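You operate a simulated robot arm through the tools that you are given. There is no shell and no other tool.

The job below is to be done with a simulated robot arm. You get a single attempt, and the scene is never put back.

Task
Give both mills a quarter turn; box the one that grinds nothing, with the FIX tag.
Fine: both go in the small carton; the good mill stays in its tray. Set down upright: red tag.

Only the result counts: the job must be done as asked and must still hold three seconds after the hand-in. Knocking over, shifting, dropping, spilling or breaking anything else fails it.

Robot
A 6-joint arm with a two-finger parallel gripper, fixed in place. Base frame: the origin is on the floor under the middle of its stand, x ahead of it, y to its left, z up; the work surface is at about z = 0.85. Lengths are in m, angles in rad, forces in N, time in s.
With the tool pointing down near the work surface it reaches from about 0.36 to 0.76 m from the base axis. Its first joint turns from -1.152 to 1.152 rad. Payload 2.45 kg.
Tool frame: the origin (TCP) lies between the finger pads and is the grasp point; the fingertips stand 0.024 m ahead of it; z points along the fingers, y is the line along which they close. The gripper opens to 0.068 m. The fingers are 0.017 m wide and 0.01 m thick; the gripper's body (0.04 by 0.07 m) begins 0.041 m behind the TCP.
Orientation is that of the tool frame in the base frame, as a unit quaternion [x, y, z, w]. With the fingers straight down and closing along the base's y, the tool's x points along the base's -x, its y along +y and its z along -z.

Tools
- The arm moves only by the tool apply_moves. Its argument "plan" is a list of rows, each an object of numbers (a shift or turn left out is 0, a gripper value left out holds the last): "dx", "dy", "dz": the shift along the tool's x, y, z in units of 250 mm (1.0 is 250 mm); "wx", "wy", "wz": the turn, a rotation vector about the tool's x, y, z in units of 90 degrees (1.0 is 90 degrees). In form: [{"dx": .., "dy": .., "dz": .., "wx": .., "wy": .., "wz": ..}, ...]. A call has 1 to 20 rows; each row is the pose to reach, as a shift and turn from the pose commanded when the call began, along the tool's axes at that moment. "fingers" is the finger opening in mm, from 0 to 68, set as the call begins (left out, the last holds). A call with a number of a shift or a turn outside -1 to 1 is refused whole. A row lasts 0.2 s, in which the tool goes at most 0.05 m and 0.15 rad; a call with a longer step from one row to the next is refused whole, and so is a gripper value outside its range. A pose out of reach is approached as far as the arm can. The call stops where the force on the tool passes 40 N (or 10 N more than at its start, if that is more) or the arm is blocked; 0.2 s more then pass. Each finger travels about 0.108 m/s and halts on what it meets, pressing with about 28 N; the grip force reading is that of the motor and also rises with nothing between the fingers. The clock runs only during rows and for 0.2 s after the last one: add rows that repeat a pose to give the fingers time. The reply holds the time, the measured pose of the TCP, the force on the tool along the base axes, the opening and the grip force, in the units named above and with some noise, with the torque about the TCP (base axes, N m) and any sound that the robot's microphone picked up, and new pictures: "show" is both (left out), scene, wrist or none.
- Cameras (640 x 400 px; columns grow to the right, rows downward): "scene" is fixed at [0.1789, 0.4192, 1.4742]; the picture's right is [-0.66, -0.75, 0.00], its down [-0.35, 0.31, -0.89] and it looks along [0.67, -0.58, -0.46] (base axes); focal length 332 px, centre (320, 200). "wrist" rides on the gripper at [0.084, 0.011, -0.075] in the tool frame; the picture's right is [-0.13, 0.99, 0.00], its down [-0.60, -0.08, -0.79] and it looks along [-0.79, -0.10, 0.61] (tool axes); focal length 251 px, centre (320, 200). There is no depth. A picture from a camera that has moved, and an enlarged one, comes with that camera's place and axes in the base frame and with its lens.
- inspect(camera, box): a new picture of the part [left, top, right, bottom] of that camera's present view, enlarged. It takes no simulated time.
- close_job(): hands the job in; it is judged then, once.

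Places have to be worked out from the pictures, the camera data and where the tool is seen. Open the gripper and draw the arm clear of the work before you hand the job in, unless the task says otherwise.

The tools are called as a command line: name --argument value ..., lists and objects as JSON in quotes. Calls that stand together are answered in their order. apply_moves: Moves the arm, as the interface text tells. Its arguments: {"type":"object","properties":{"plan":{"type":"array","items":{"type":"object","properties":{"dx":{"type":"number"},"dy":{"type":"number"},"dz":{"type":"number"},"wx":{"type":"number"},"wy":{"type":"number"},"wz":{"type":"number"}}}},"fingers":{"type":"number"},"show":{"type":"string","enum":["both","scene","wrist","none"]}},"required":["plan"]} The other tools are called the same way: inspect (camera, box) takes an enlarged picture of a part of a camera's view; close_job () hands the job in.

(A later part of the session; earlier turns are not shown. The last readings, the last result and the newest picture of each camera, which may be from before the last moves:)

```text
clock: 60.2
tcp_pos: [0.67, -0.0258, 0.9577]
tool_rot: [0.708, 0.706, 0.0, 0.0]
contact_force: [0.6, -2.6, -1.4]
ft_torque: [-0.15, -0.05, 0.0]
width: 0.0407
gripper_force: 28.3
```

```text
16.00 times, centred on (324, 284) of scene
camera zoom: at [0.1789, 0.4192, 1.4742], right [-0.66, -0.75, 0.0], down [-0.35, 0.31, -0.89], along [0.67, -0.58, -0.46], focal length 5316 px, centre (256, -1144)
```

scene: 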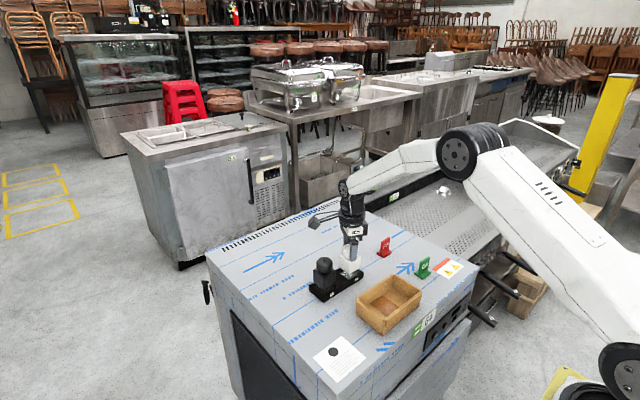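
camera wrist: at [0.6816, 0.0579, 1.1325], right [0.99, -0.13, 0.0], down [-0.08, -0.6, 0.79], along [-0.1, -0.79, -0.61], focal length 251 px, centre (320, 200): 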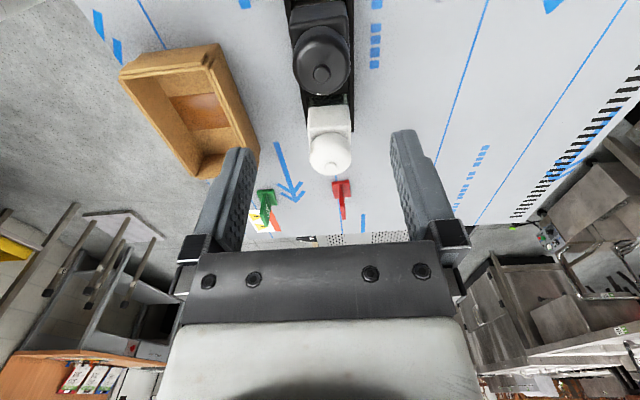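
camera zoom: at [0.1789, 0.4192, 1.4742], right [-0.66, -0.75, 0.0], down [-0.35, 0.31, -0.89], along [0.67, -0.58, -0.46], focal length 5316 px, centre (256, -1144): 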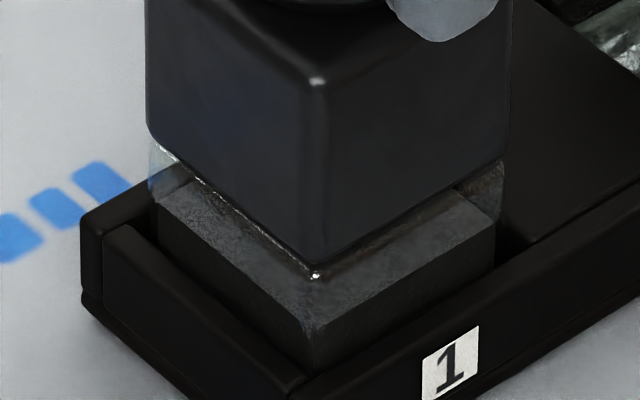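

The lifted black body still didn't follow the head, but a 2–4 N sideways force shows it touching the +y pocket wall, which could hold it square. I'll shift 1.2 mm in -y to free it and repeat.

apply_moves --plan '[{"dx": -0.005}, {"dx": -0.005}]' --fingers 0 --show "none"

inspect --camera "scene" --box '[306, 273, 342, 295]'

apply_moves --plan '[{"wz": -0.09}, {"wz": -0.18}, {"wz": -0.27}, {"wz": -0.36}]' --fingers 0 --show "none"

inspect --camera "scene" --box '[306, 273, 342, 295]'

apply_moves --plan '[{"wz": 0.09}, {"wz": 0.18}, {"wz": 0.27}, {"wz": 0.36}]' --fingers 0 --show "none"

inspect --camera "scene" --box '[306, 273, 342, 295]'

```text
clock: 60.8
tcp_pos: [0.671, -0.0271, 0.9581]
tool_rot: [0.707, 0.708, 0.0, 0.0]
contact_force: [-0.1, 0.6, -2.5]
ft_torque: [-0.03, -0.03, -0.01]
width: 0.0405
gripper_force: 28.1
```

```text
16.00 times, centred on (324, 284) of scene
camera zoom: at [0.1789, 0.4192, 1.4742], right [-0.66, -0.75, 0.0], down [-0.35, 0.31, -0.89], along [0.67, -0.58, -0.46], focal length 5316 px, centre (256, -1144)
```

zoom: 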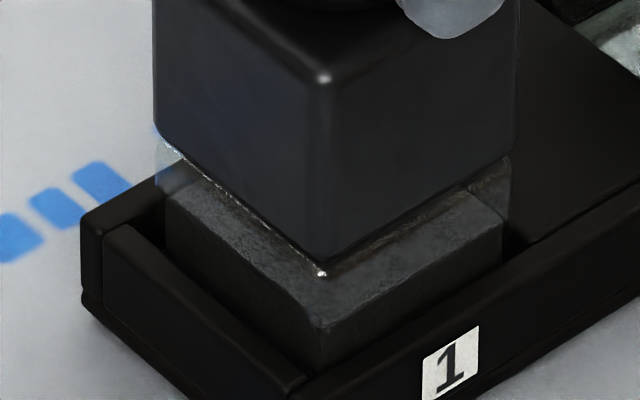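

```text
clock: 61.8
tcp_pos: [0.6711, -0.028, 0.9572]
tool_rot: [0.481, 0.877, 0.0, 0.001]
contact_force: [1.1, -0.5, -1.9]
ft_torque: [0.03, -0.07, -0.02]
width: 0.0406
gripper_force: 28.3
```

```text
16.00 times, centred on (324, 284) of scene
camera zoom: at [0.1789, 0.4192, 1.4742], right [-0.66, -0.75, 0.0], down [-0.35, 0.31, -0.89], along [0.67, -0.58, -0.46], focal length 5316 px, centre (256, -1144)
```

zoom: 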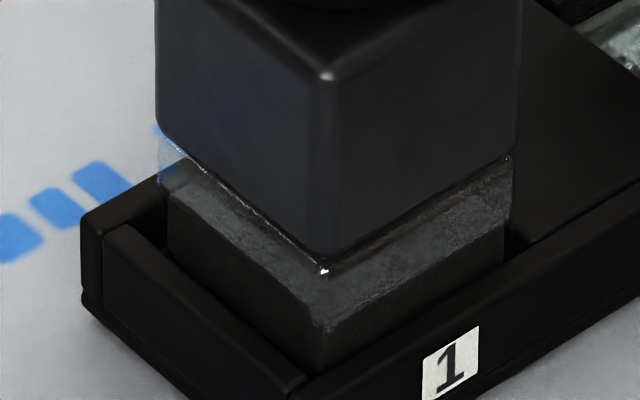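

```text
clock: 62.8
tcp_pos: [0.672, -0.0276, 0.9581]
tool_rot: [0.708, 0.706, 0.0, -0.001]
contact_force: [0.2, 0.1, -2.1]
ft_torque: [0.02, -0.05, 0.04]
width: 0.0409
gripper_force: 27.3
```

```text
16.00 times, centred on (324, 284) of scene
camera zoom: at [0.1789, 0.4192, 1.4742], right [-0.66, -0.75, 0.0], down [-0.35, 0.31, -0.89], along [0.67, -0.58, -0.46], focal length 5316 px, centre (256, -1144)
```

zoom: 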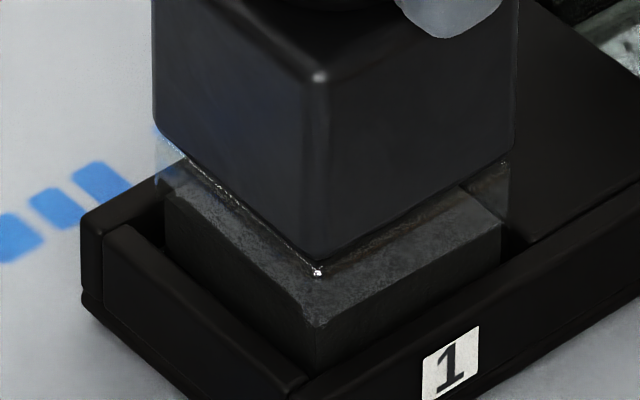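

Even hanging free (about 2 N weight, almost no side force), the black body barely moved as its head turned ±32°. The white body swung about 3–7° while still standing on the tray. So black spins free and white resists. For symmetry I'll set black back down and repeat the hanging test on white.

apply_moves --plan '[{"dz": 0.008}, {"dz": 0.016}, {"dz": 0.016}]' --fingers 0 --show "none"

apply_moves --plan '[{}, {}, {"dz": -0.05}, {"dz": -0.2}, {"dz": -0.36}, {"dz": -0.42}, {"dx": -0.17, "dy": -0.002, "dz": -0.42}, {"dx": -0.3502, "dy": -0.004, "dz": -0.42}, {"dx": -0.3502, "dy": -0.004, "dz": -0.42}]' --fingers 68 --show "wrist"

inspect --camera "wrist" --box '[240, 20, 400, 120]'

inspect --camera "scene" --box '[308, 245, 368, 305]'

```text
clock: 63.6
tcp_pos: [0.6719, -0.0271, 0.9539]
tool_rot: [0.707, 0.707, 0.001, 0.0]
contact_force: [-0.2, -0.6, -2.5]
ft_torque: [-0.01, 0.03, -0.03]
width: 0.0405
gripper_force: 27.5
```

```text
clock: 65.6
tcp_pos: [0.67, -0.1169, 1.0596]
tool_rot: [0.707, 0.707, 0.0, 0.001]
contact_force: [-0.2, 0.2, 0.3]
ft_torque: [0.03, -0.01, 0.02]
width: 0.0679
gripper_force: 0.2
camera wrist: at [0.6807, -0.0329, 1.133], right [0.99, -0.13, 0.0], down [-0.08, -0.6, 0.79], along [-0.1, -0.79, -0.61], focal length 251 px, centre (320, 200)
```

wrist: 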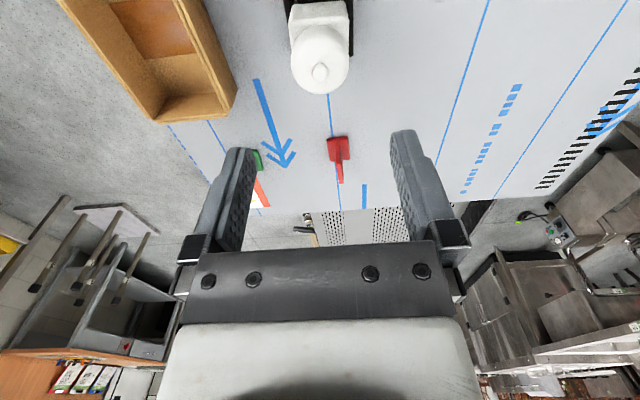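

```text
4.00 times, centred on (320, 70) of wrist
camera zoom: at [0.6807, -0.0329, 1.133], right [0.99, -0.13, 0.0], down [-0.08, -0.6, 0.79], along [-0.1, -0.79, -0.61], focal length 1006 px, centre (320, 720)
```

zoom: 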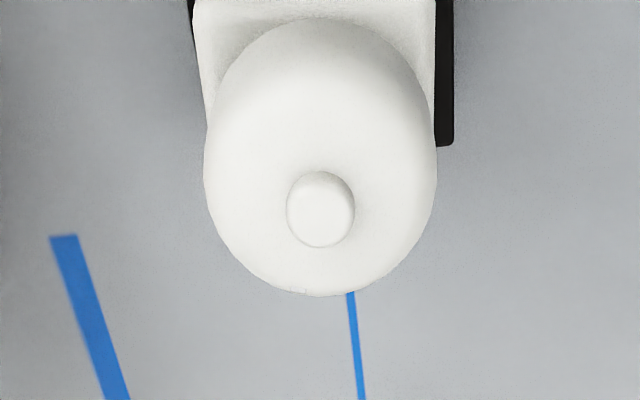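

```text
6.67 times, centred on (338, 275) of scene
camera zoom: at [0.1789, 0.4192, 1.4742], right [-0.66, -0.75, 0.0], down [-0.35, 0.31, -0.89], along [0.67, -0.58, -0.46], focal length 2215 px, centre (200, -300)
```

zoom: 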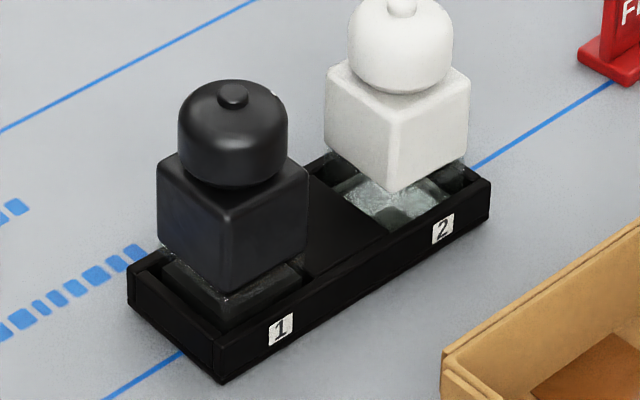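

White is centred under the tool and its faint mark confirms it has turned just past 90°. I'm running the same hanging test on it, ending near 96°.

apply_moves --plan '[{"dz": 0.12}, {"dz": 0.24}, {"dz": 0.34}, {"dz": 0.4}, {"dz": 0.42}, {"dz": 0.42}]' --fingers 68 --show "none"

apply_moves --plan '[{}, {}, {}]' --fingers 0 --show "none"

apply_moves --plan '[{"dz": -0.008}, {"dz": -0.016}, {"dz": -0.016}]' --fingers 0 --show "none"

inspect --camera "scene" --box '[332, 260, 368, 282]'

apply_moves --plan '[{"wz": -0.09}, {"wz": -0.18}, {"wz": -0.27}, {"wz": -0.36}]' --fingers 0 --show "none"

inspect --camera "scene" --box '[332, 260, 368, 282]'

apply_moves --plan '[{"wz": 0.09}, {"wz": 0.18}, {"wz": 0.22}]' --fingers 0 --show "none"

inspect --camera "scene" --box '[332, 260, 368, 282]'

```text
clock: 67.0
tcp_pos: [0.6712, -0.1149, 0.9526]
tool_rot: [0.707, 0.707, 0.0, 0.001]
contact_force: [0.3, -0.5, 1.2]
ft_torque: [0.01, -0.01, -0.02]
width: 0.0681
gripper_force: 0.1
```

```text
clock: 67.8
tcp_pos: [0.6712, -0.1161, 0.9545]
tool_rot: [0.707, 0.707, -0.001, 0.0]
contact_force: [-0.3, 0.4, -0.7]
ft_torque: [0.03, 0.03, 0.0]
width: 0.041
gripper_force: 28.1
```

```text
clock: 68.6
tcp_pos: [0.6712, -0.1149, 0.9572]
tool_rot: [0.707, 0.707, -0.001, 0.0]
contact_force: [-0.1, 0.7, -1.5]
ft_torque: [0.04, -0.01, -0.01]
width: 0.041
gripper_force: 28.6
```

```text
16.00 times, centred on (350, 271) of scene
camera zoom: at [0.1789, 0.4192, 1.4742], right [-0.66, -0.75, 0.0], down [-0.35, 0.31, -0.89], along [0.67, -0.58, -0.46], focal length 5316 px, centre (-160, -936)
```

zoom: 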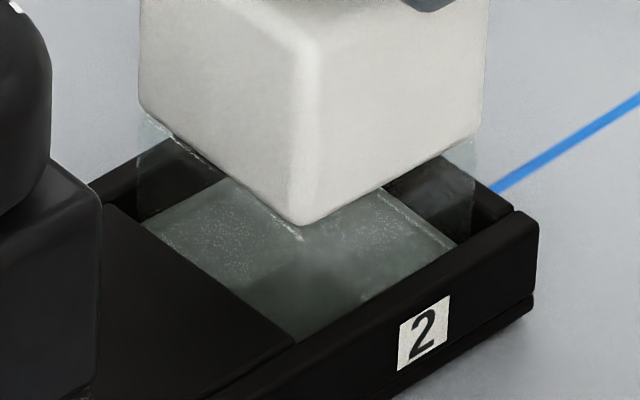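

```text
clock: 69.6
tcp_pos: [0.67, -0.1149, 0.9583]
tool_rot: [0.48, 0.877, 0.0, 0.0]
contact_force: [0.3, -0.9, -2.1]
ft_torque: [-0.05, 0.0, -0.02]
width: 0.0411
gripper_force: 28.2
```

```text
16.00 times, centred on (350, 271) of scene
camera zoom: at [0.1789, 0.4192, 1.4742], right [-0.66, -0.75, 0.0], down [-0.35, 0.31, -0.89], along [0.67, -0.58, -0.46], focal length 5316 px, centre (-160, -936)
```

zoom: 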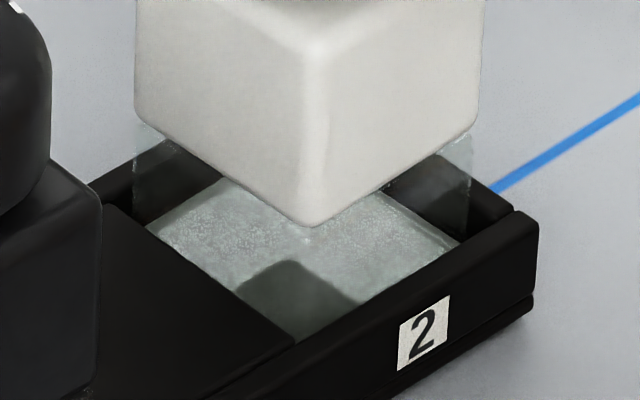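

```text
clock: 70.4
tcp_pos: [0.6705, -0.1153, 0.9576]
tool_rot: [0.626, 0.78, 0.0, 0.0]
contact_force: [-0.3, -0.7, -2.7]
ft_torque: [-0.03, -0.02, 0.05]
width: 0.041
gripper_force: 27.8
```

```text
16.00 times, centred on (350, 271) of scene
camera zoom: at [0.1789, 0.4192, 1.4742], right [-0.66, -0.75, 0.0], down [-0.35, 0.31, -0.89], along [0.67, -0.58, -0.46], focal length 5316 px, centre (-160, -936)
```

zoom: 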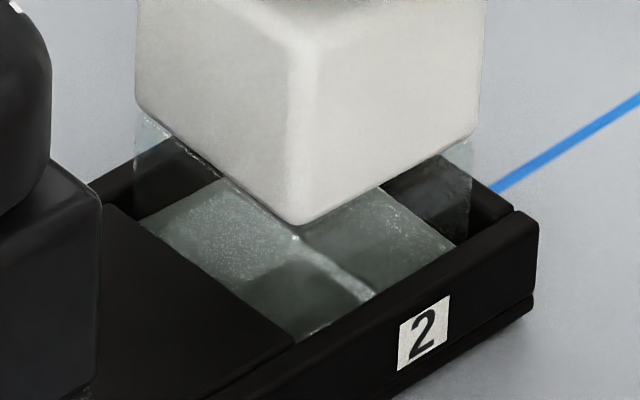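

The result is clear: hanging, the white body swings about 6° to both pocket limits as its head turns, while black's hardly moved. White grinds and black spins free, so black is the FIX one. I'll set white back down and leave its head at about 98°.

apply_moves --plan '[{"dz": 0.008}, {"dz": 0.015}, {"dz": 0.018}, {"dz": 0.018}]' --fingers 0 --show "none"

apply_moves --plan '[{}, {}, {"dz": -0.05}, {"dz": -0.2}, {"dz": -0.36}, {"dz": -0.42}, {"dz": -0.42}]' --fingers 68 --show "both"

inspect --camera "scene" --box '[308, 245, 368, 305]'

inspect --camera "scene" --box '[365, 230, 405, 262]'

inspect --camera "wrist" --box '[240, 60, 400, 220]'

```text
clock: 71.4
tcp_pos: [0.6711, -0.1162, 0.9538]
tool_rot: [0.625, 0.781, 0.0, 0.0]
contact_force: [-1.8, 0.0, 2.4]
ft_torque: [0.09, 0.18, -0.02]
width: 0.041
gripper_force: 28.1
```

```text
clock: 73.0
tcp_pos: [0.6712, -0.1142, 1.0594]
tool_rot: [0.626, 0.78, 0.0, 0.0]
contact_force: [0.4, -0.3, 0.5]
ft_torque: [-0.02, -0.02, -0.02]
width: 0.068
gripper_force: 0.0
camera wrist: at [0.6626, -0.0299, 1.1338], right [1.0, 0.09, 0.0], down [0.05, -0.61, 0.79], along [0.07, -0.79, -0.61], focal length 251 px, centre (320, 200)
```

scene: 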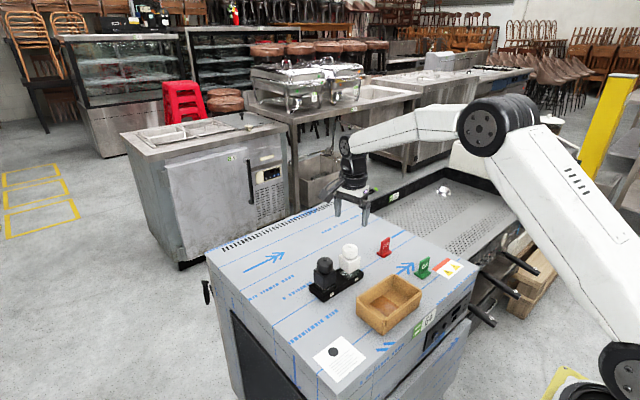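
wrist: 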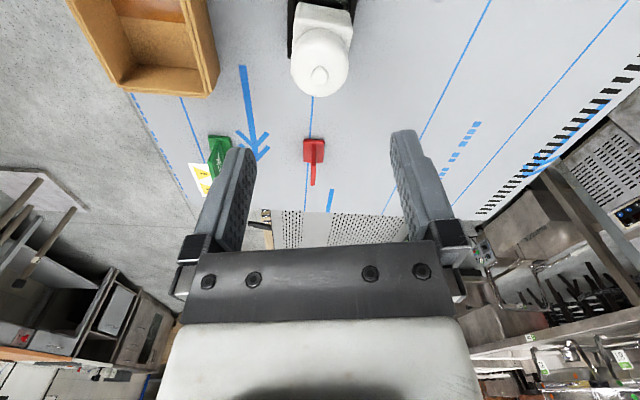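

```text
6.67 times, centred on (338, 275) of scene
camera zoom: at [0.1789, 0.4192, 1.4742], right [-0.66, -0.75, 0.0], down [-0.35, 0.31, -0.89], along [0.67, -0.58, -0.46], focal length 2215 px, centre (200, -300)
```

zoom: 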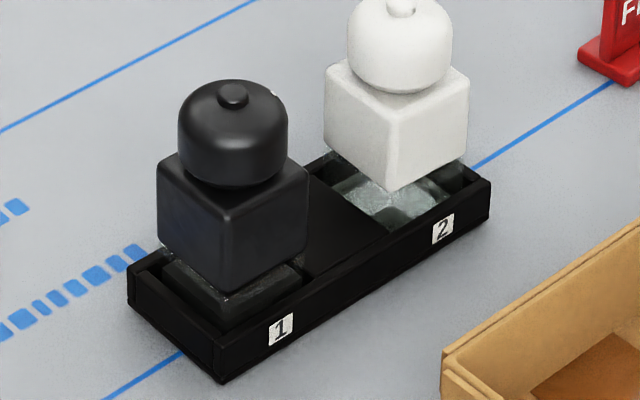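

```text
12.50 times, centred on (385, 246) of scene
camera zoom: at [0.1789, 0.4192, 1.4742], right [-0.66, -0.75, 0.0], down [-0.35, 0.31, -0.89], along [0.67, -0.58, -0.46], focal length 4153 px, centre (-492, -375)
```

zoom: 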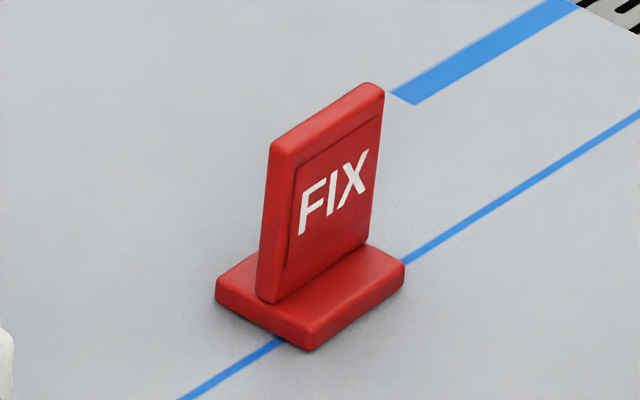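

```text
2.50 times, centred on (320, 140) of wrist
camera zoom: at [0.6626, -0.0299, 1.1338], right [1.0, 0.09, 0.0], down [0.05, -0.61, 0.79], along [0.07, -0.79, -0.61], focal length 629 px, centre (320, 350)
```

zoom: 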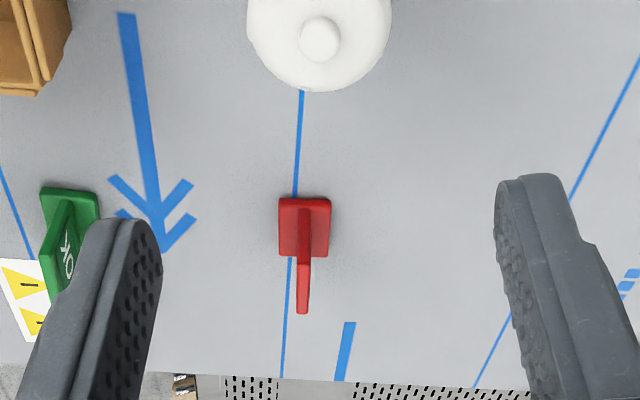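

The white mill sits back in its pocket. The red tag's plate is about (0.6755, -0.2745), runs along y with about 3.5° yaw, and its top is at z ≈ 0.903. I'll box the tag first, while the carton is empty, by moving above it and aligning the fingers across the plate's thickness.

apply_moves --plan '[{"dx": -0.156, "dy": -0.03, "wz": 0.025}, {"dx": -0.312, "dy": -0.06, "wz": 0.05}, {"dx": -0.468, "dy": -0.09, "wz": 0.075}, {"dx": -0.6254, "dy": -0.1209, "wz": 0.101}, {"dx": -0.6254, "dy": -0.1209, "wz": 0.101}]' --fingers 44 --show "both"

inspect --camera "wrist" --box '[240, 0, 400, 100]'

inspect --camera "scene" --box '[340, 180, 440, 280]'

```text
clock: 74.2
tcp_pos: [0.6762, -0.2747, 1.0619]
tool_rot: [0.685, 0.729, 0.0, 0.0]
contact_force: [-0.7, -0.5, 0.1]
ft_torque: [-0.03, 0.03, -0.01]
width: 0.0442
gripper_force: 0.1
camera wrist: at [0.6808, -0.1899, 1.1364], right [1.0, -0.07, 0.0], down [-0.04, -0.61, 0.79], along [-0.05, -0.79, -0.61], focal length 251 px, centre (320, 200)
```

scene: 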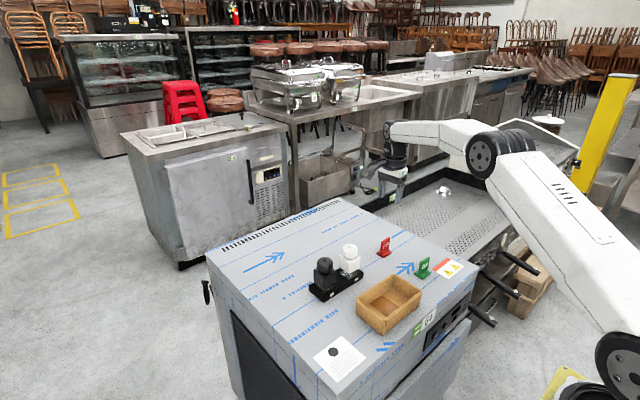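
wrist: 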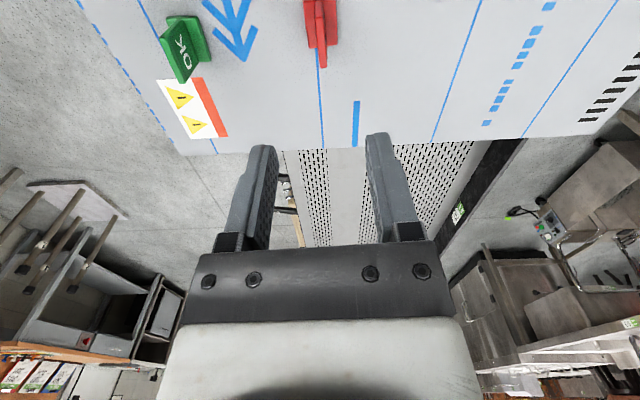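

```text
4.00 times, centred on (320, 50) of wrist
camera zoom: at [0.6808, -0.1899, 1.1364], right [1.0, -0.07, 0.0], down [-0.04, -0.61, 0.79], along [-0.05, -0.79, -0.61], focal length 1006 px, centre (320, 800)
```

zoom: 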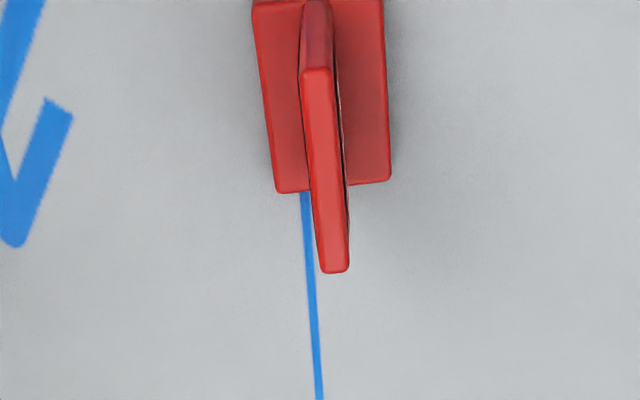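

```text
4.00 times, centred on (390, 230) of scene
camera zoom: at [0.1789, 0.4192, 1.4742], right [-0.66, -0.75, 0.0], down [-0.35, 0.31, -0.89], along [0.67, -0.58, -0.46], focal length 1329 px, centre (40, 80)
```

zoom: 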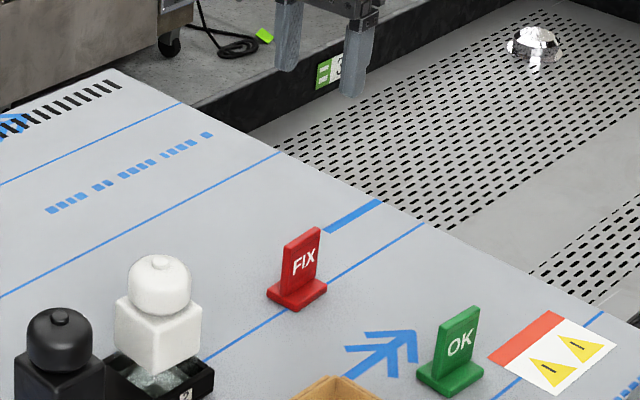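

The plate's centre refines to (0.676, -0.278). I'm nudging -3.5 mm in y and descending so the fingertips stop about 20 mm above the foot.

apply_moves --plan '[{"dx": -0.014, "dz": 0.16, "wz": 0.012}, {"dx": -0.014, "dz": 0.32, "wz": 0.012}, {"dx": -0.014, "dz": 0.46, "wz": 0.012}, {"dx": -0.014, "dz": 0.56, "wz": 0.012}, {"dx": -0.014, "dz": 0.61, "wz": 0.012}, {"dx": -0.014, "dz": 0.634, "wz": 0.012}, {"dx": -0.014, "dz": 0.634, "wz": 0.012}]' --fingers 44 --show "both"

inspect --camera "wrist" --box '[240, 40, 400, 240]'

inspect --camera "scene" --box '[360, 220, 410, 265]'

```text
clock: 75.8
tcp_pos: [0.6776, -0.2782, 0.9009]
tool_rot: [0.692, 0.722, 0.0, -0.001]
contact_force: [0.3, -0.8, -0.1]
ft_torque: [0.01, 0.01, 0.01]
width: 0.0441
gripper_force: 0.2
camera wrist: at [0.6833, -0.1935, 0.9752], right [1.0, -0.09, 0.0], down [-0.05, -0.61, 0.79], along [-0.07, -0.79, -0.61], focal length 251 px, centre (320, 200)
```

scene: 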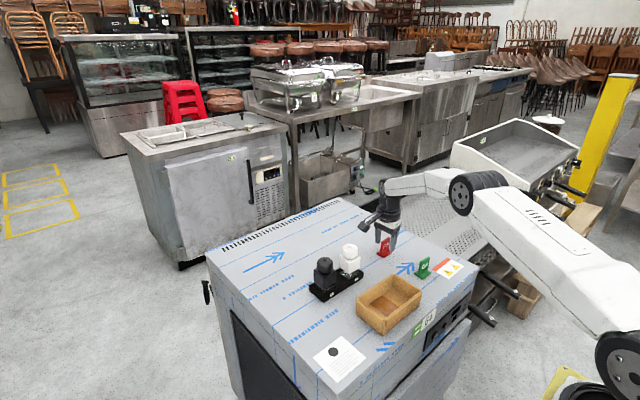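
wrist: 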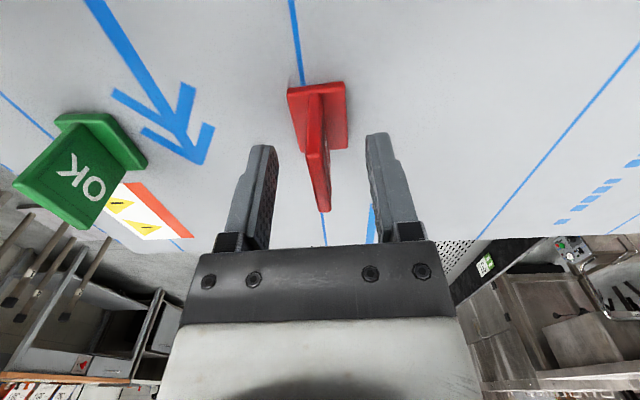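

```text
2.00 times, centred on (320, 140) of wrist
camera zoom: at [0.6833, -0.1935, 0.9752], right [1.0, -0.09, 0.0], down [-0.05, -0.61, 0.79], along [-0.07, -0.79, -0.61], focal length 503 px, centre (320, 320)
```

zoom: 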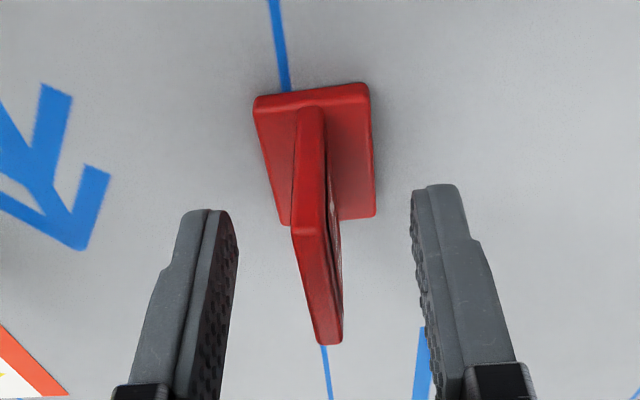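

```text
8.89 times, centred on (385, 242) of scene
camera zoom: at [0.1789, 0.4192, 1.4742], right [-0.66, -0.75, 0.0], down [-0.35, 0.31, -0.89], along [0.67, -0.58, -0.46], focal length 2953 px, centre (-258, -178)
```

zoom: 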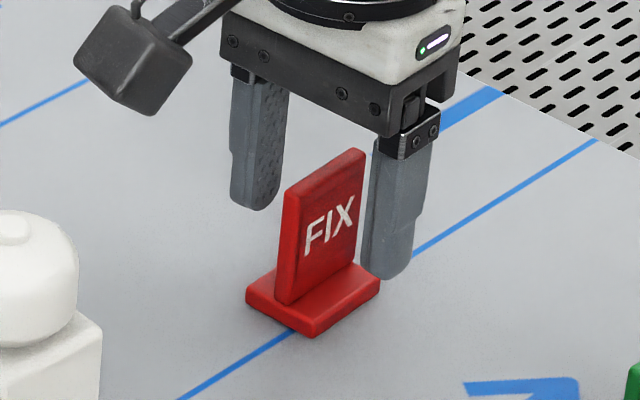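

The plate sits between the fingers, about 1.5 mm off-centre in x. I'll correct that and close.

apply_moves --plan '[{"dy": -0.005}, {"dy": -0.005}]' --fingers 44 --show "none"

apply_moves --plan '[{}, {}, {}, {}]' --fingers 0 --show "wrist"

inspect --camera "scene" --box '[360, 220, 410, 265]'

```text
clock: 76.4
tcp_pos: [0.6757, -0.2777, 0.9019]
tool_rot: [0.692, 0.722, 0.0, 0.0]
contact_force: [-0.2, -0.1, -0.1]
ft_torque: [-0.03, -0.01, -0.02]
width: 0.0439
gripper_force: 0.2
```

```text
clock: 77.4
tcp_pos: [0.6741, -0.2783, 0.9003]
tool_rot: [0.692, 0.722, 0.001, 0.0]
contact_force: [0.1, 0.7, 1.1]
ft_torque: [0.03, 0.01, -0.01]
width: 0.0061
gripper_force: 28.4
camera wrist: at [0.6819, -0.1936, 0.9753], right [1.0, -0.09, 0.0], down [-0.05, -0.61, 0.79], along [-0.07, -0.79, -0.61], focal length 251 px, centre (320, 200)
```

wrist: 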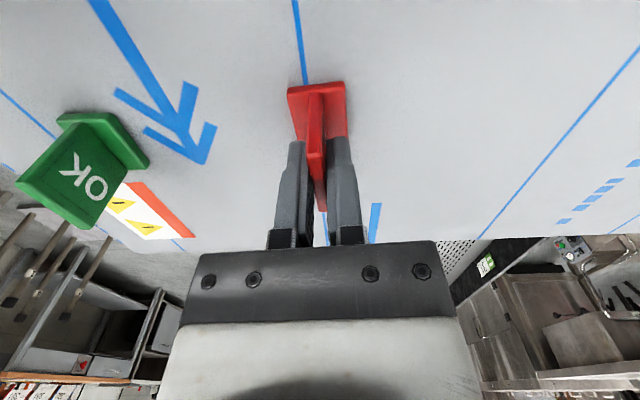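

```text
8.89 times, centred on (385, 242) of scene
camera zoom: at [0.1788, 0.4192, 1.4742], right [-0.66, -0.75, 0.0], down [-0.35, 0.31, -0.89], along [0.67, -0.58, -0.46], focal length 2953 px, centre (-258, -178)
```

zoom: 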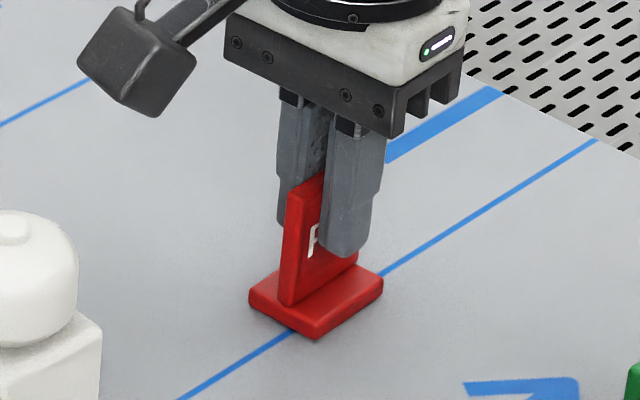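

The tag is gripped at 6.1 mm across its plate. I'll lift it straight up, then carry it above the -y end of the carton.

apply_moves --plan '[{"dz": -0.06}, {"dz": -0.2}, {"dz": -0.38}, {"dz": -0.56}, {"dz": -0.6}, {"dx": 0.1, "dy": -0.1, "dz": -0.6}, {"dx": 0.22, "dy": -0.215, "dz": -0.6, "wz": 0.01}, {"dx": 0.35, "dy": -0.343, "dz": -0.6, "wz": 0.02}, {"dx": 0.48, "dy": -0.47, "dz": -0.6, "wz": 0.027}, {"dx": 0.57, "dy": -0.56, "dz": -0.6, "wz": 0.027}, {"dx": 0.618, "dy": -0.606, "dz": -0.6, "wz": 0.027}, {"dx": 0.618, "dy": -0.606, "dz": -0.6, "wz": 0.027}]' --fingers 0 --show "both"

inspect --camera "scene" --box '[330, 210, 450, 340]'

inspect --camera "wrist" --box '[160, 0, 480, 200]'

```text
clock: 80.0
tcp_pos: [0.5167, -0.1281, 1.0496]
tool_rot: [0.708, 0.706, 0.0, 0.0]
contact_force: [0.5, 0.0, -1.4]
ft_torque: [0.0, 0.03, -0.01]
width: 0.0066
gripper_force: 27.5
camera wrist: at [0.5264, -0.0443, 1.1239], right [0.99, -0.13, 0.0], down [-0.08, -0.6, 0.79], along [-0.1, -0.79, -0.61], focal length 251 px, centre (320, 200)
```

scene: 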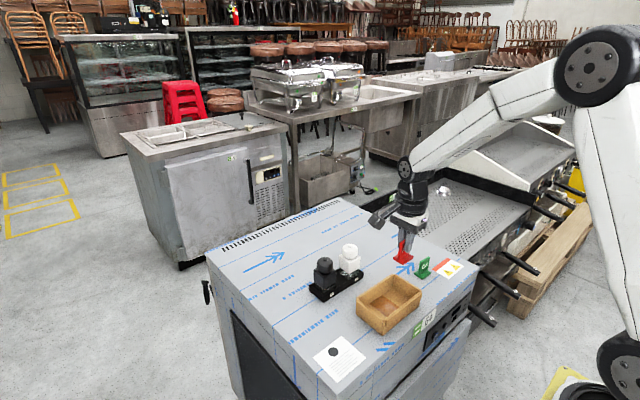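
wrist: 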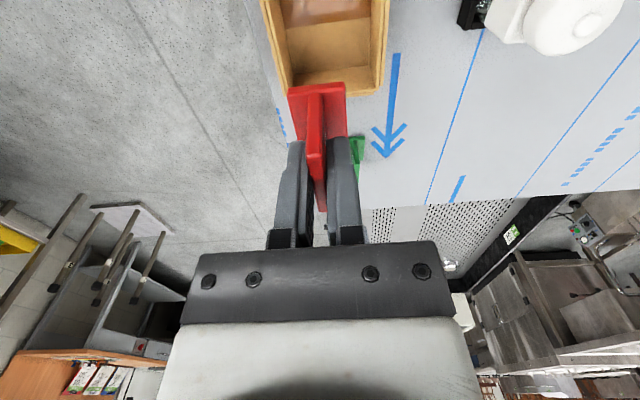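

```text
3.08 times, centred on (390, 275) of scene
camera zoom: at [0.1789, 0.4192, 1.4742], right [-0.66, -0.75, 0.0], down [-0.35, 0.31, -0.89], along [0.67, -0.58, -0.46], focal length 1022 px, centre (105, -31)
```

zoom: 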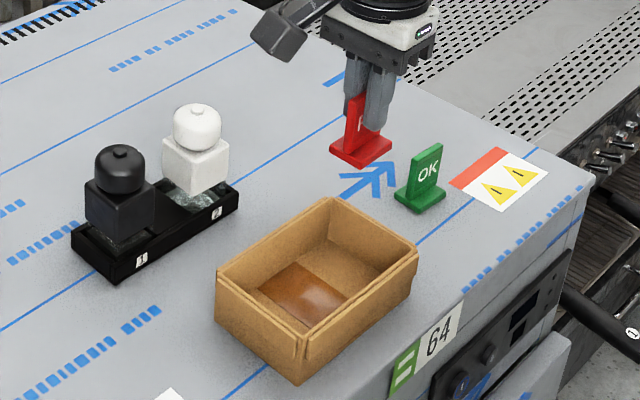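

```text
2.00 times, centred on (320, 100) of wrist
camera zoom: at [0.5264, -0.0443, 1.1239], right [0.99, -0.13, 0.0], down [-0.08, -0.6, 0.79], along [-0.1, -0.79, -0.61], focal length 503 px, centre (320, 400)
```

zoom: 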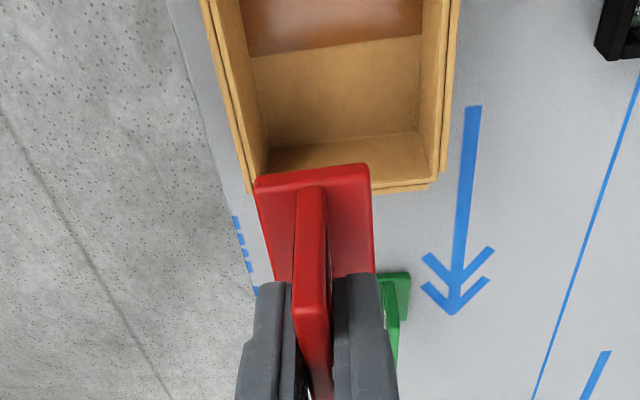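

The wrist view and scene camera agree if the rim is at z ≈ 0.90, which puts the carton's inside at about x 0.483–0.559 and y -0.167 to -0.042. I'll shift the tag over (0.5215, -0.136) and lower it to just above the carton floor.

apply_moves --plan '[{"dx": -0.031, "dy": 0.018, "dz": 0.0}, {"dx": -0.031, "dy": 0.018, "dz": 0.0}]' --fingers 0 --show "none"

apply_moves --plan '[{"dz": 0.12}, {"dz": 0.24}, {"dz": 0.34}, {"dz": 0.42}, {"dz": 0.49}, {"dz": 0.53}, {"dz": 0.55}, {"dz": 0.55}]' --fingers 0 --show "both"

inspect --camera "scene" --box '[350, 250, 430, 340]'

inspect --camera "wrist" --box '[200, 0, 440, 180]'

```text
clock: 80.6
tcp_pos: [0.5209, -0.1364, 1.05]
tool_rot: [0.707, 0.707, 0.0, 0.0]
contact_force: [-0.1, 0.1, -0.9]
ft_torque: [0.04, -0.02, -0.02]
width: 0.0061
gripper_force: 27.5
```

```text
clock: 82.4
tcp_pos: [0.5206, -0.1363, 0.9144]
tool_rot: [0.707, 0.707, 0.0, 0.0]
contact_force: [0.0, 0.5, -0.2]
ft_torque: [-0.03, 0.0, 0.0]
width: 0.0062
gripper_force: 28.0
camera wrist: at [0.5313, -0.0525, 0.9882], right [0.99, -0.13, 0.0], down [-0.08, -0.6, 0.79], along [-0.1, -0.79, -0.61], focal length 251 px, centre (320, 200)
```

scene: 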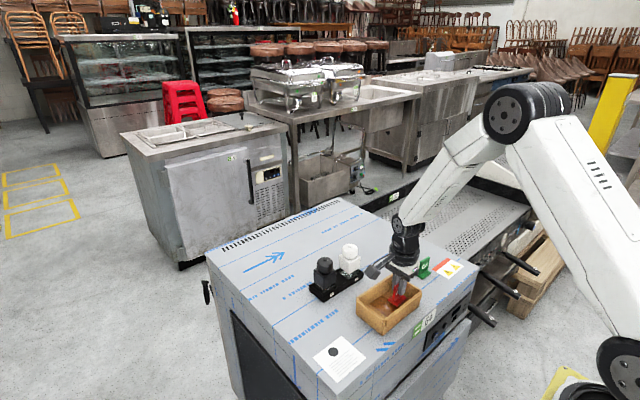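
wrist: 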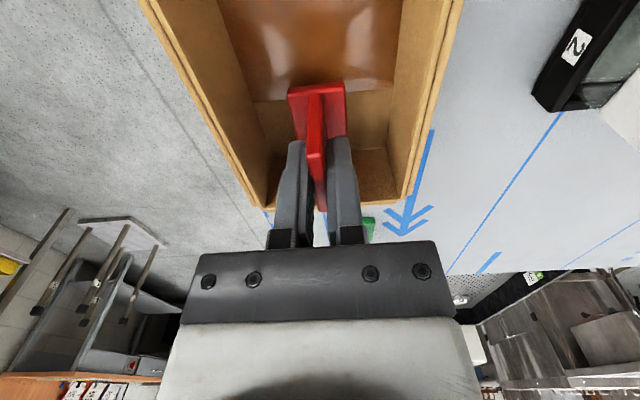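

```text
4.44 times, centred on (390, 295) of scene
camera zoom: at [0.1789, 0.4192, 1.4742], right [-0.66, -0.75, 0.0], down [-0.35, 0.31, -0.89], along [0.67, -0.58, -0.46], focal length 1477 px, centre (9, -222)
```

zoom: 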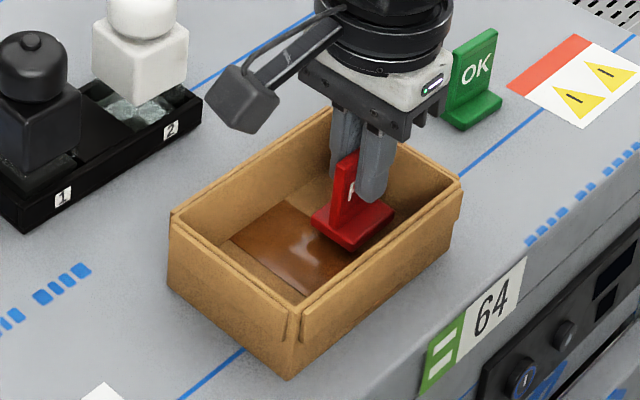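

```text
2.22 times, centred on (320, 90) of wrist
camera zoom: at [0.5313, -0.0525, 0.9882], right [0.99, -0.13, 0.0], down [-0.08, -0.6, 0.79], along [-0.1, -0.79, -0.61], focal length 559 px, centre (320, 444)
```

zoom: 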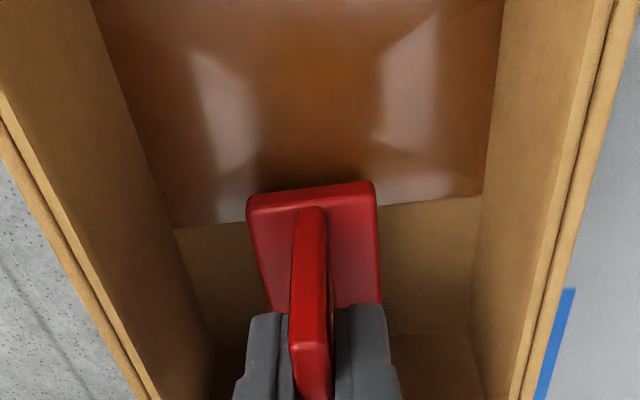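

The tag is centred in the carton with clearance all round. I'll lower it in small steps until I feel the floor.

apply_moves --plan '[{"dz": 0.01}, {"dz": 0.018}, {"dz": 0.018}]' --fingers 0 --show "none"

apply_moves --plan '[{"dz": 0.007}, {"dz": 0.007}]' --fingers 0 --show "none"

apply_moves --plan '[{"dz": 0.005}, {"dz": 0.005}]' --fingers 0 --show "none"

```text
clock: 83.2
tcp_pos: [0.5215, -0.1374, 0.9088]
tool_rot: [0.707, 0.707, -0.001, 0.001]
contact_force: [0.8, 0.7, -0.4]
ft_torque: [0.04, -0.01, -0.02]
width: 0.0063
gripper_force: 27.8
```

```text
clock: 83.8
tcp_pos: [0.5216, -0.1368, 0.9071]
tool_rot: [0.707, 0.707, 0.0, 0.0]
contact_force: [-0.6, -0.9, 0.9]
ft_torque: [-0.02, 0.03, 0.02]
width: 0.0062
gripper_force: 28.2
```

```text
clock: 84.4
tcp_pos: [0.5216, -0.1382, 0.9063]
tool_rot: [0.707, 0.707, 0.001, 0.001]
contact_force: [-2.3, 2.9, 17.1]
ft_torque: [0.2, 0.09, 0.02]
width: 0.0062
gripper_force: 28.3
```

Floor contact at TCP z ≈ 0.906. I'll back off about 0.7 mm to relieve the pressure, open the fingers just enough, and lift straight out.

apply_moves --plan '[{"dz": -0.003}, {"dz": -0.003}]' --fingers 0 --show "none"

apply_moves --plan '[{}, {}, {}]' --fingers 26 --show "both"

inspect --camera "scene" --box '[350, 250, 430, 340]'

inspect --camera "wrist" --box '[200, 0, 440, 220]'

```text
clock: 85.0
tcp_pos: [0.5214, -0.1372, 0.9071]
tool_rot: [0.707, 0.707, 0.001, 0.001]
contact_force: [1.7, -0.1, 9.3]
ft_torque: [-0.01, -0.08, 0.01]
width: 0.0061
gripper_force: 27.9
```

```text
clock: 85.8
tcp_pos: [0.5215, -0.1369, 0.9054]
tool_rot: [0.708, 0.707, 0.0, 0.0]
contact_force: [-0.7, -0.6, -0.6]
ft_torque: [0.03, 0.02, -0.03]
width: 0.0259
gripper_force: 0.0
camera wrist: at [0.5309, -0.0534, 0.9805], right [0.99, -0.13, 0.0], down [-0.08, -0.6, 0.79], along [-0.1, -0.79, -0.61], focal length 251 px, centre (320, 200)
```

scene: 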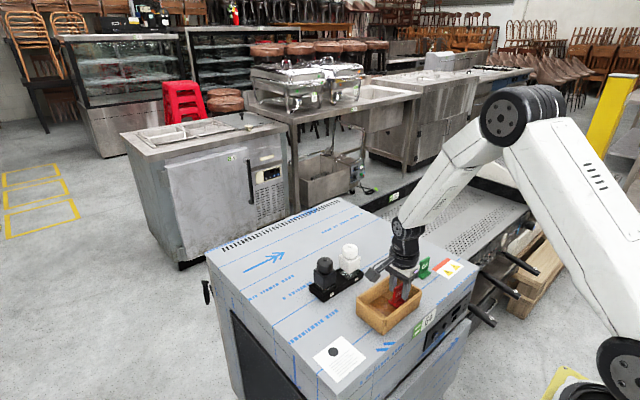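
wrist: 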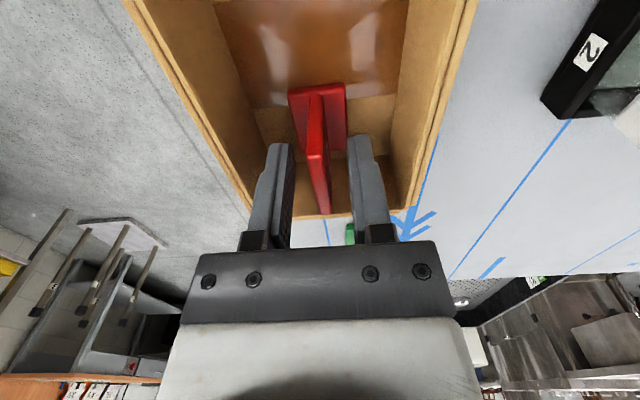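

```text
4.44 times, centred on (390, 295) of scene
camera zoom: at [0.1789, 0.4192, 1.4742], right [-0.66, -0.75, 0.0], down [-0.35, 0.31, -0.89], along [0.67, -0.58, -0.46], focal length 1477 px, centre (9, -222)
```

zoom: 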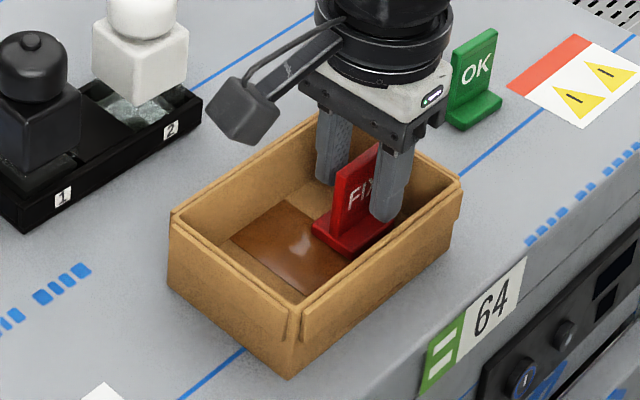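

```text
1.82 times, centred on (320, 110) of wrist
camera zoom: at [0.5309, -0.0534, 0.9805], right [0.99, -0.13, 0.0], down [-0.08, -0.6, 0.79], along [-0.1, -0.79, -0.61], focal length 457 px, centre (320, 364)
```

zoom: 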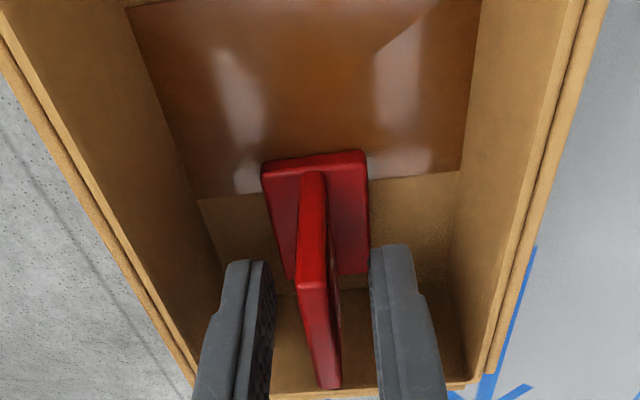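

The tag stands upright on its own in the carton. I'll lift straight out and travel over to the black mill.

apply_moves --plan '[{"dz": -0.06}, {"dz": -0.2}, {"dz": -0.38}, {"dz": -0.56}, {"dz": -0.612}, {"dx": 0.07, "dy": 0.1, "dz": -0.612}, {"dx": 0.17, "dy": 0.23, "dz": -0.612}, {"dx": 0.27, "dy": 0.37, "dz": -0.612}, {"dx": 0.37, "dy": 0.5, "dz": -0.612}, {"dx": 0.44, "dy": 0.6, "dz": -0.612}, {"dx": 0.44, "dy": 0.6, "dz": -0.612}]' --fingers 68 --show "both"

inspect --camera "wrist" --box '[240, 20, 400, 120]'

inspect --camera "scene" --box '[305, 240, 430, 340]'

```text
clock: 88.2
tcp_pos: [0.6693, -0.0278, 1.059]
tool_rot: [0.707, 0.707, 0.0, 0.001]
contact_force: [-0.1, 0.4, -0.9]
ft_torque: [-0.01, 0.01, 0.01]
width: 0.0589
gripper_force: 0.1
camera wrist: at [0.6793, 0.0562, 1.1331], right [0.99, -0.13, 0.0], down [-0.08, -0.6, 0.79], along [-0.1, -0.79, -0.61], focal length 251 px, centre (320, 200)
```

scene: 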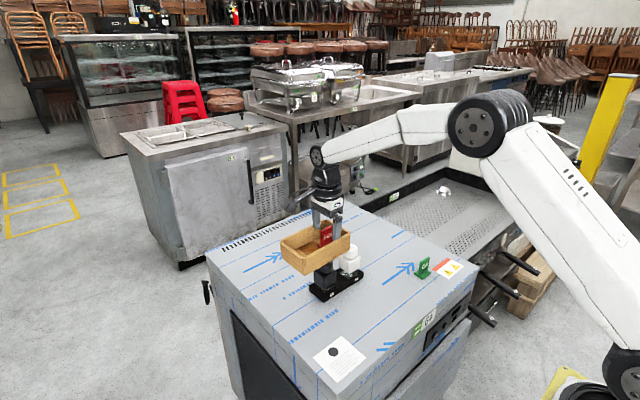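
wrist: 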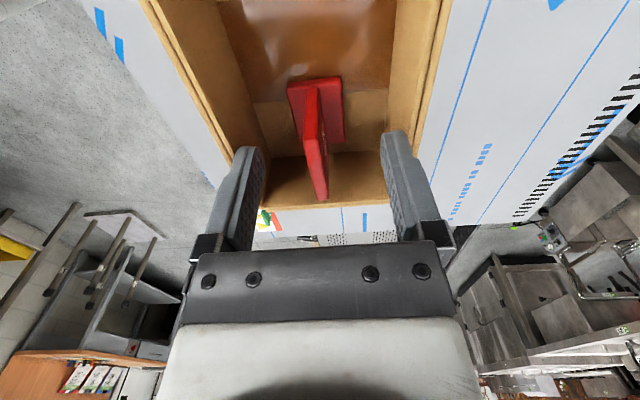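

```text
4.00 times, centred on (320, 70) of wrist
camera zoom: at [0.6793, 0.0562, 1.1331], right [0.99, -0.13, 0.0], down [-0.08, -0.6, 0.79], along [-0.1, -0.79, -0.61], focal length 1006 px, centre (320, 720)
```

zoom: 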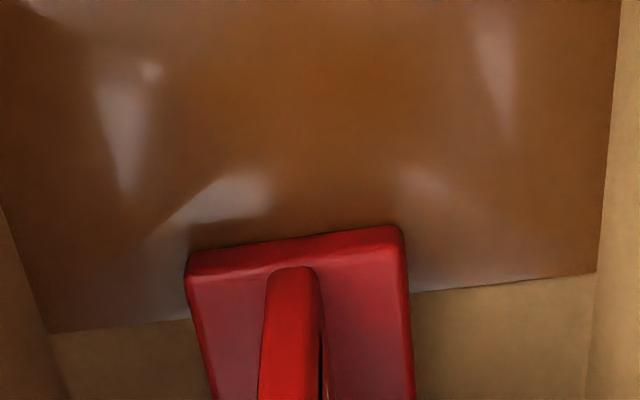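

```text
4.00 times, centred on (368, 290) of scene
camera zoom: at [0.1789, 0.4193, 1.4742], right [-0.66, -0.75, 0.0], down [-0.35, 0.31, -0.89], along [0.67, -0.58, -0.46], focal length 1329 px, centre (130, -160)
```

zoom: 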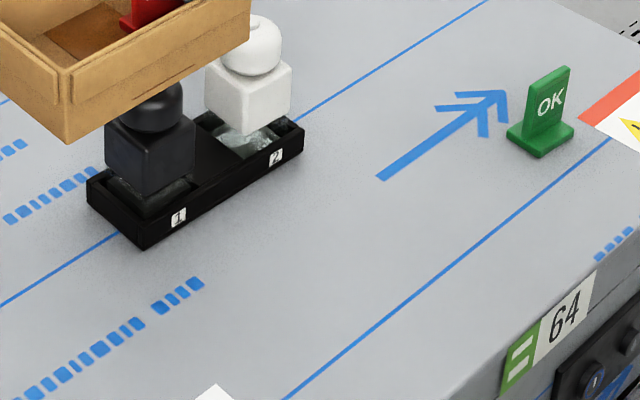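

That was my mistake: opening to 68 inside the carton pressed the fingers against its walls, so the carton with the tag came up with the hand and is now over the mills at about z = 1.00. I must not change the grip. I'll look at how it hangs before taking it back along the same path.

inspect --camera "scene" --box '[265, 190, 375, 300]'

inspect --camera "wrist" --box '[120, 0, 480, 240]'

```text
3.64 times, centred on (320, 245) of scene
camera zoom: at [0.1789, 0.4193, 1.4742], right [-0.66, -0.75, 0.0], down [-0.35, 0.31, -0.89], along [0.67, -0.58, -0.46], focal length 1208 px, centre (320, 36)
```

zoom: 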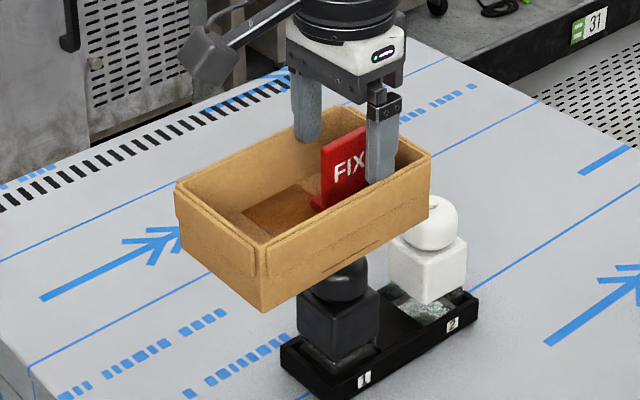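

```text
1.67 times, centred on (300, 120) of wrist
camera zoom: at [0.6793, 0.0562, 1.1331], right [0.99, -0.13, 0.0], down [-0.08, -0.6, 0.79], along [-0.1, -0.79, -0.61], focal length 419 px, centre (353, 333)
```

zoom: 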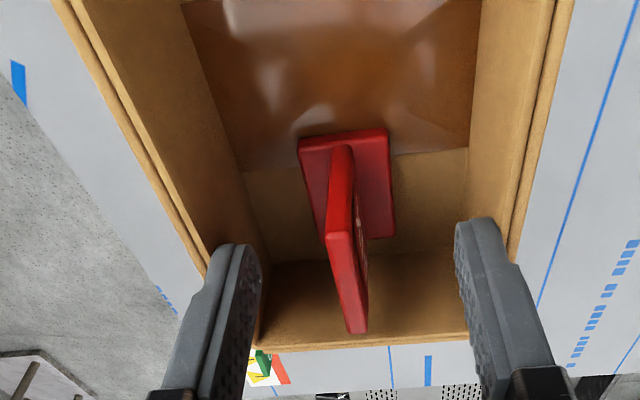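

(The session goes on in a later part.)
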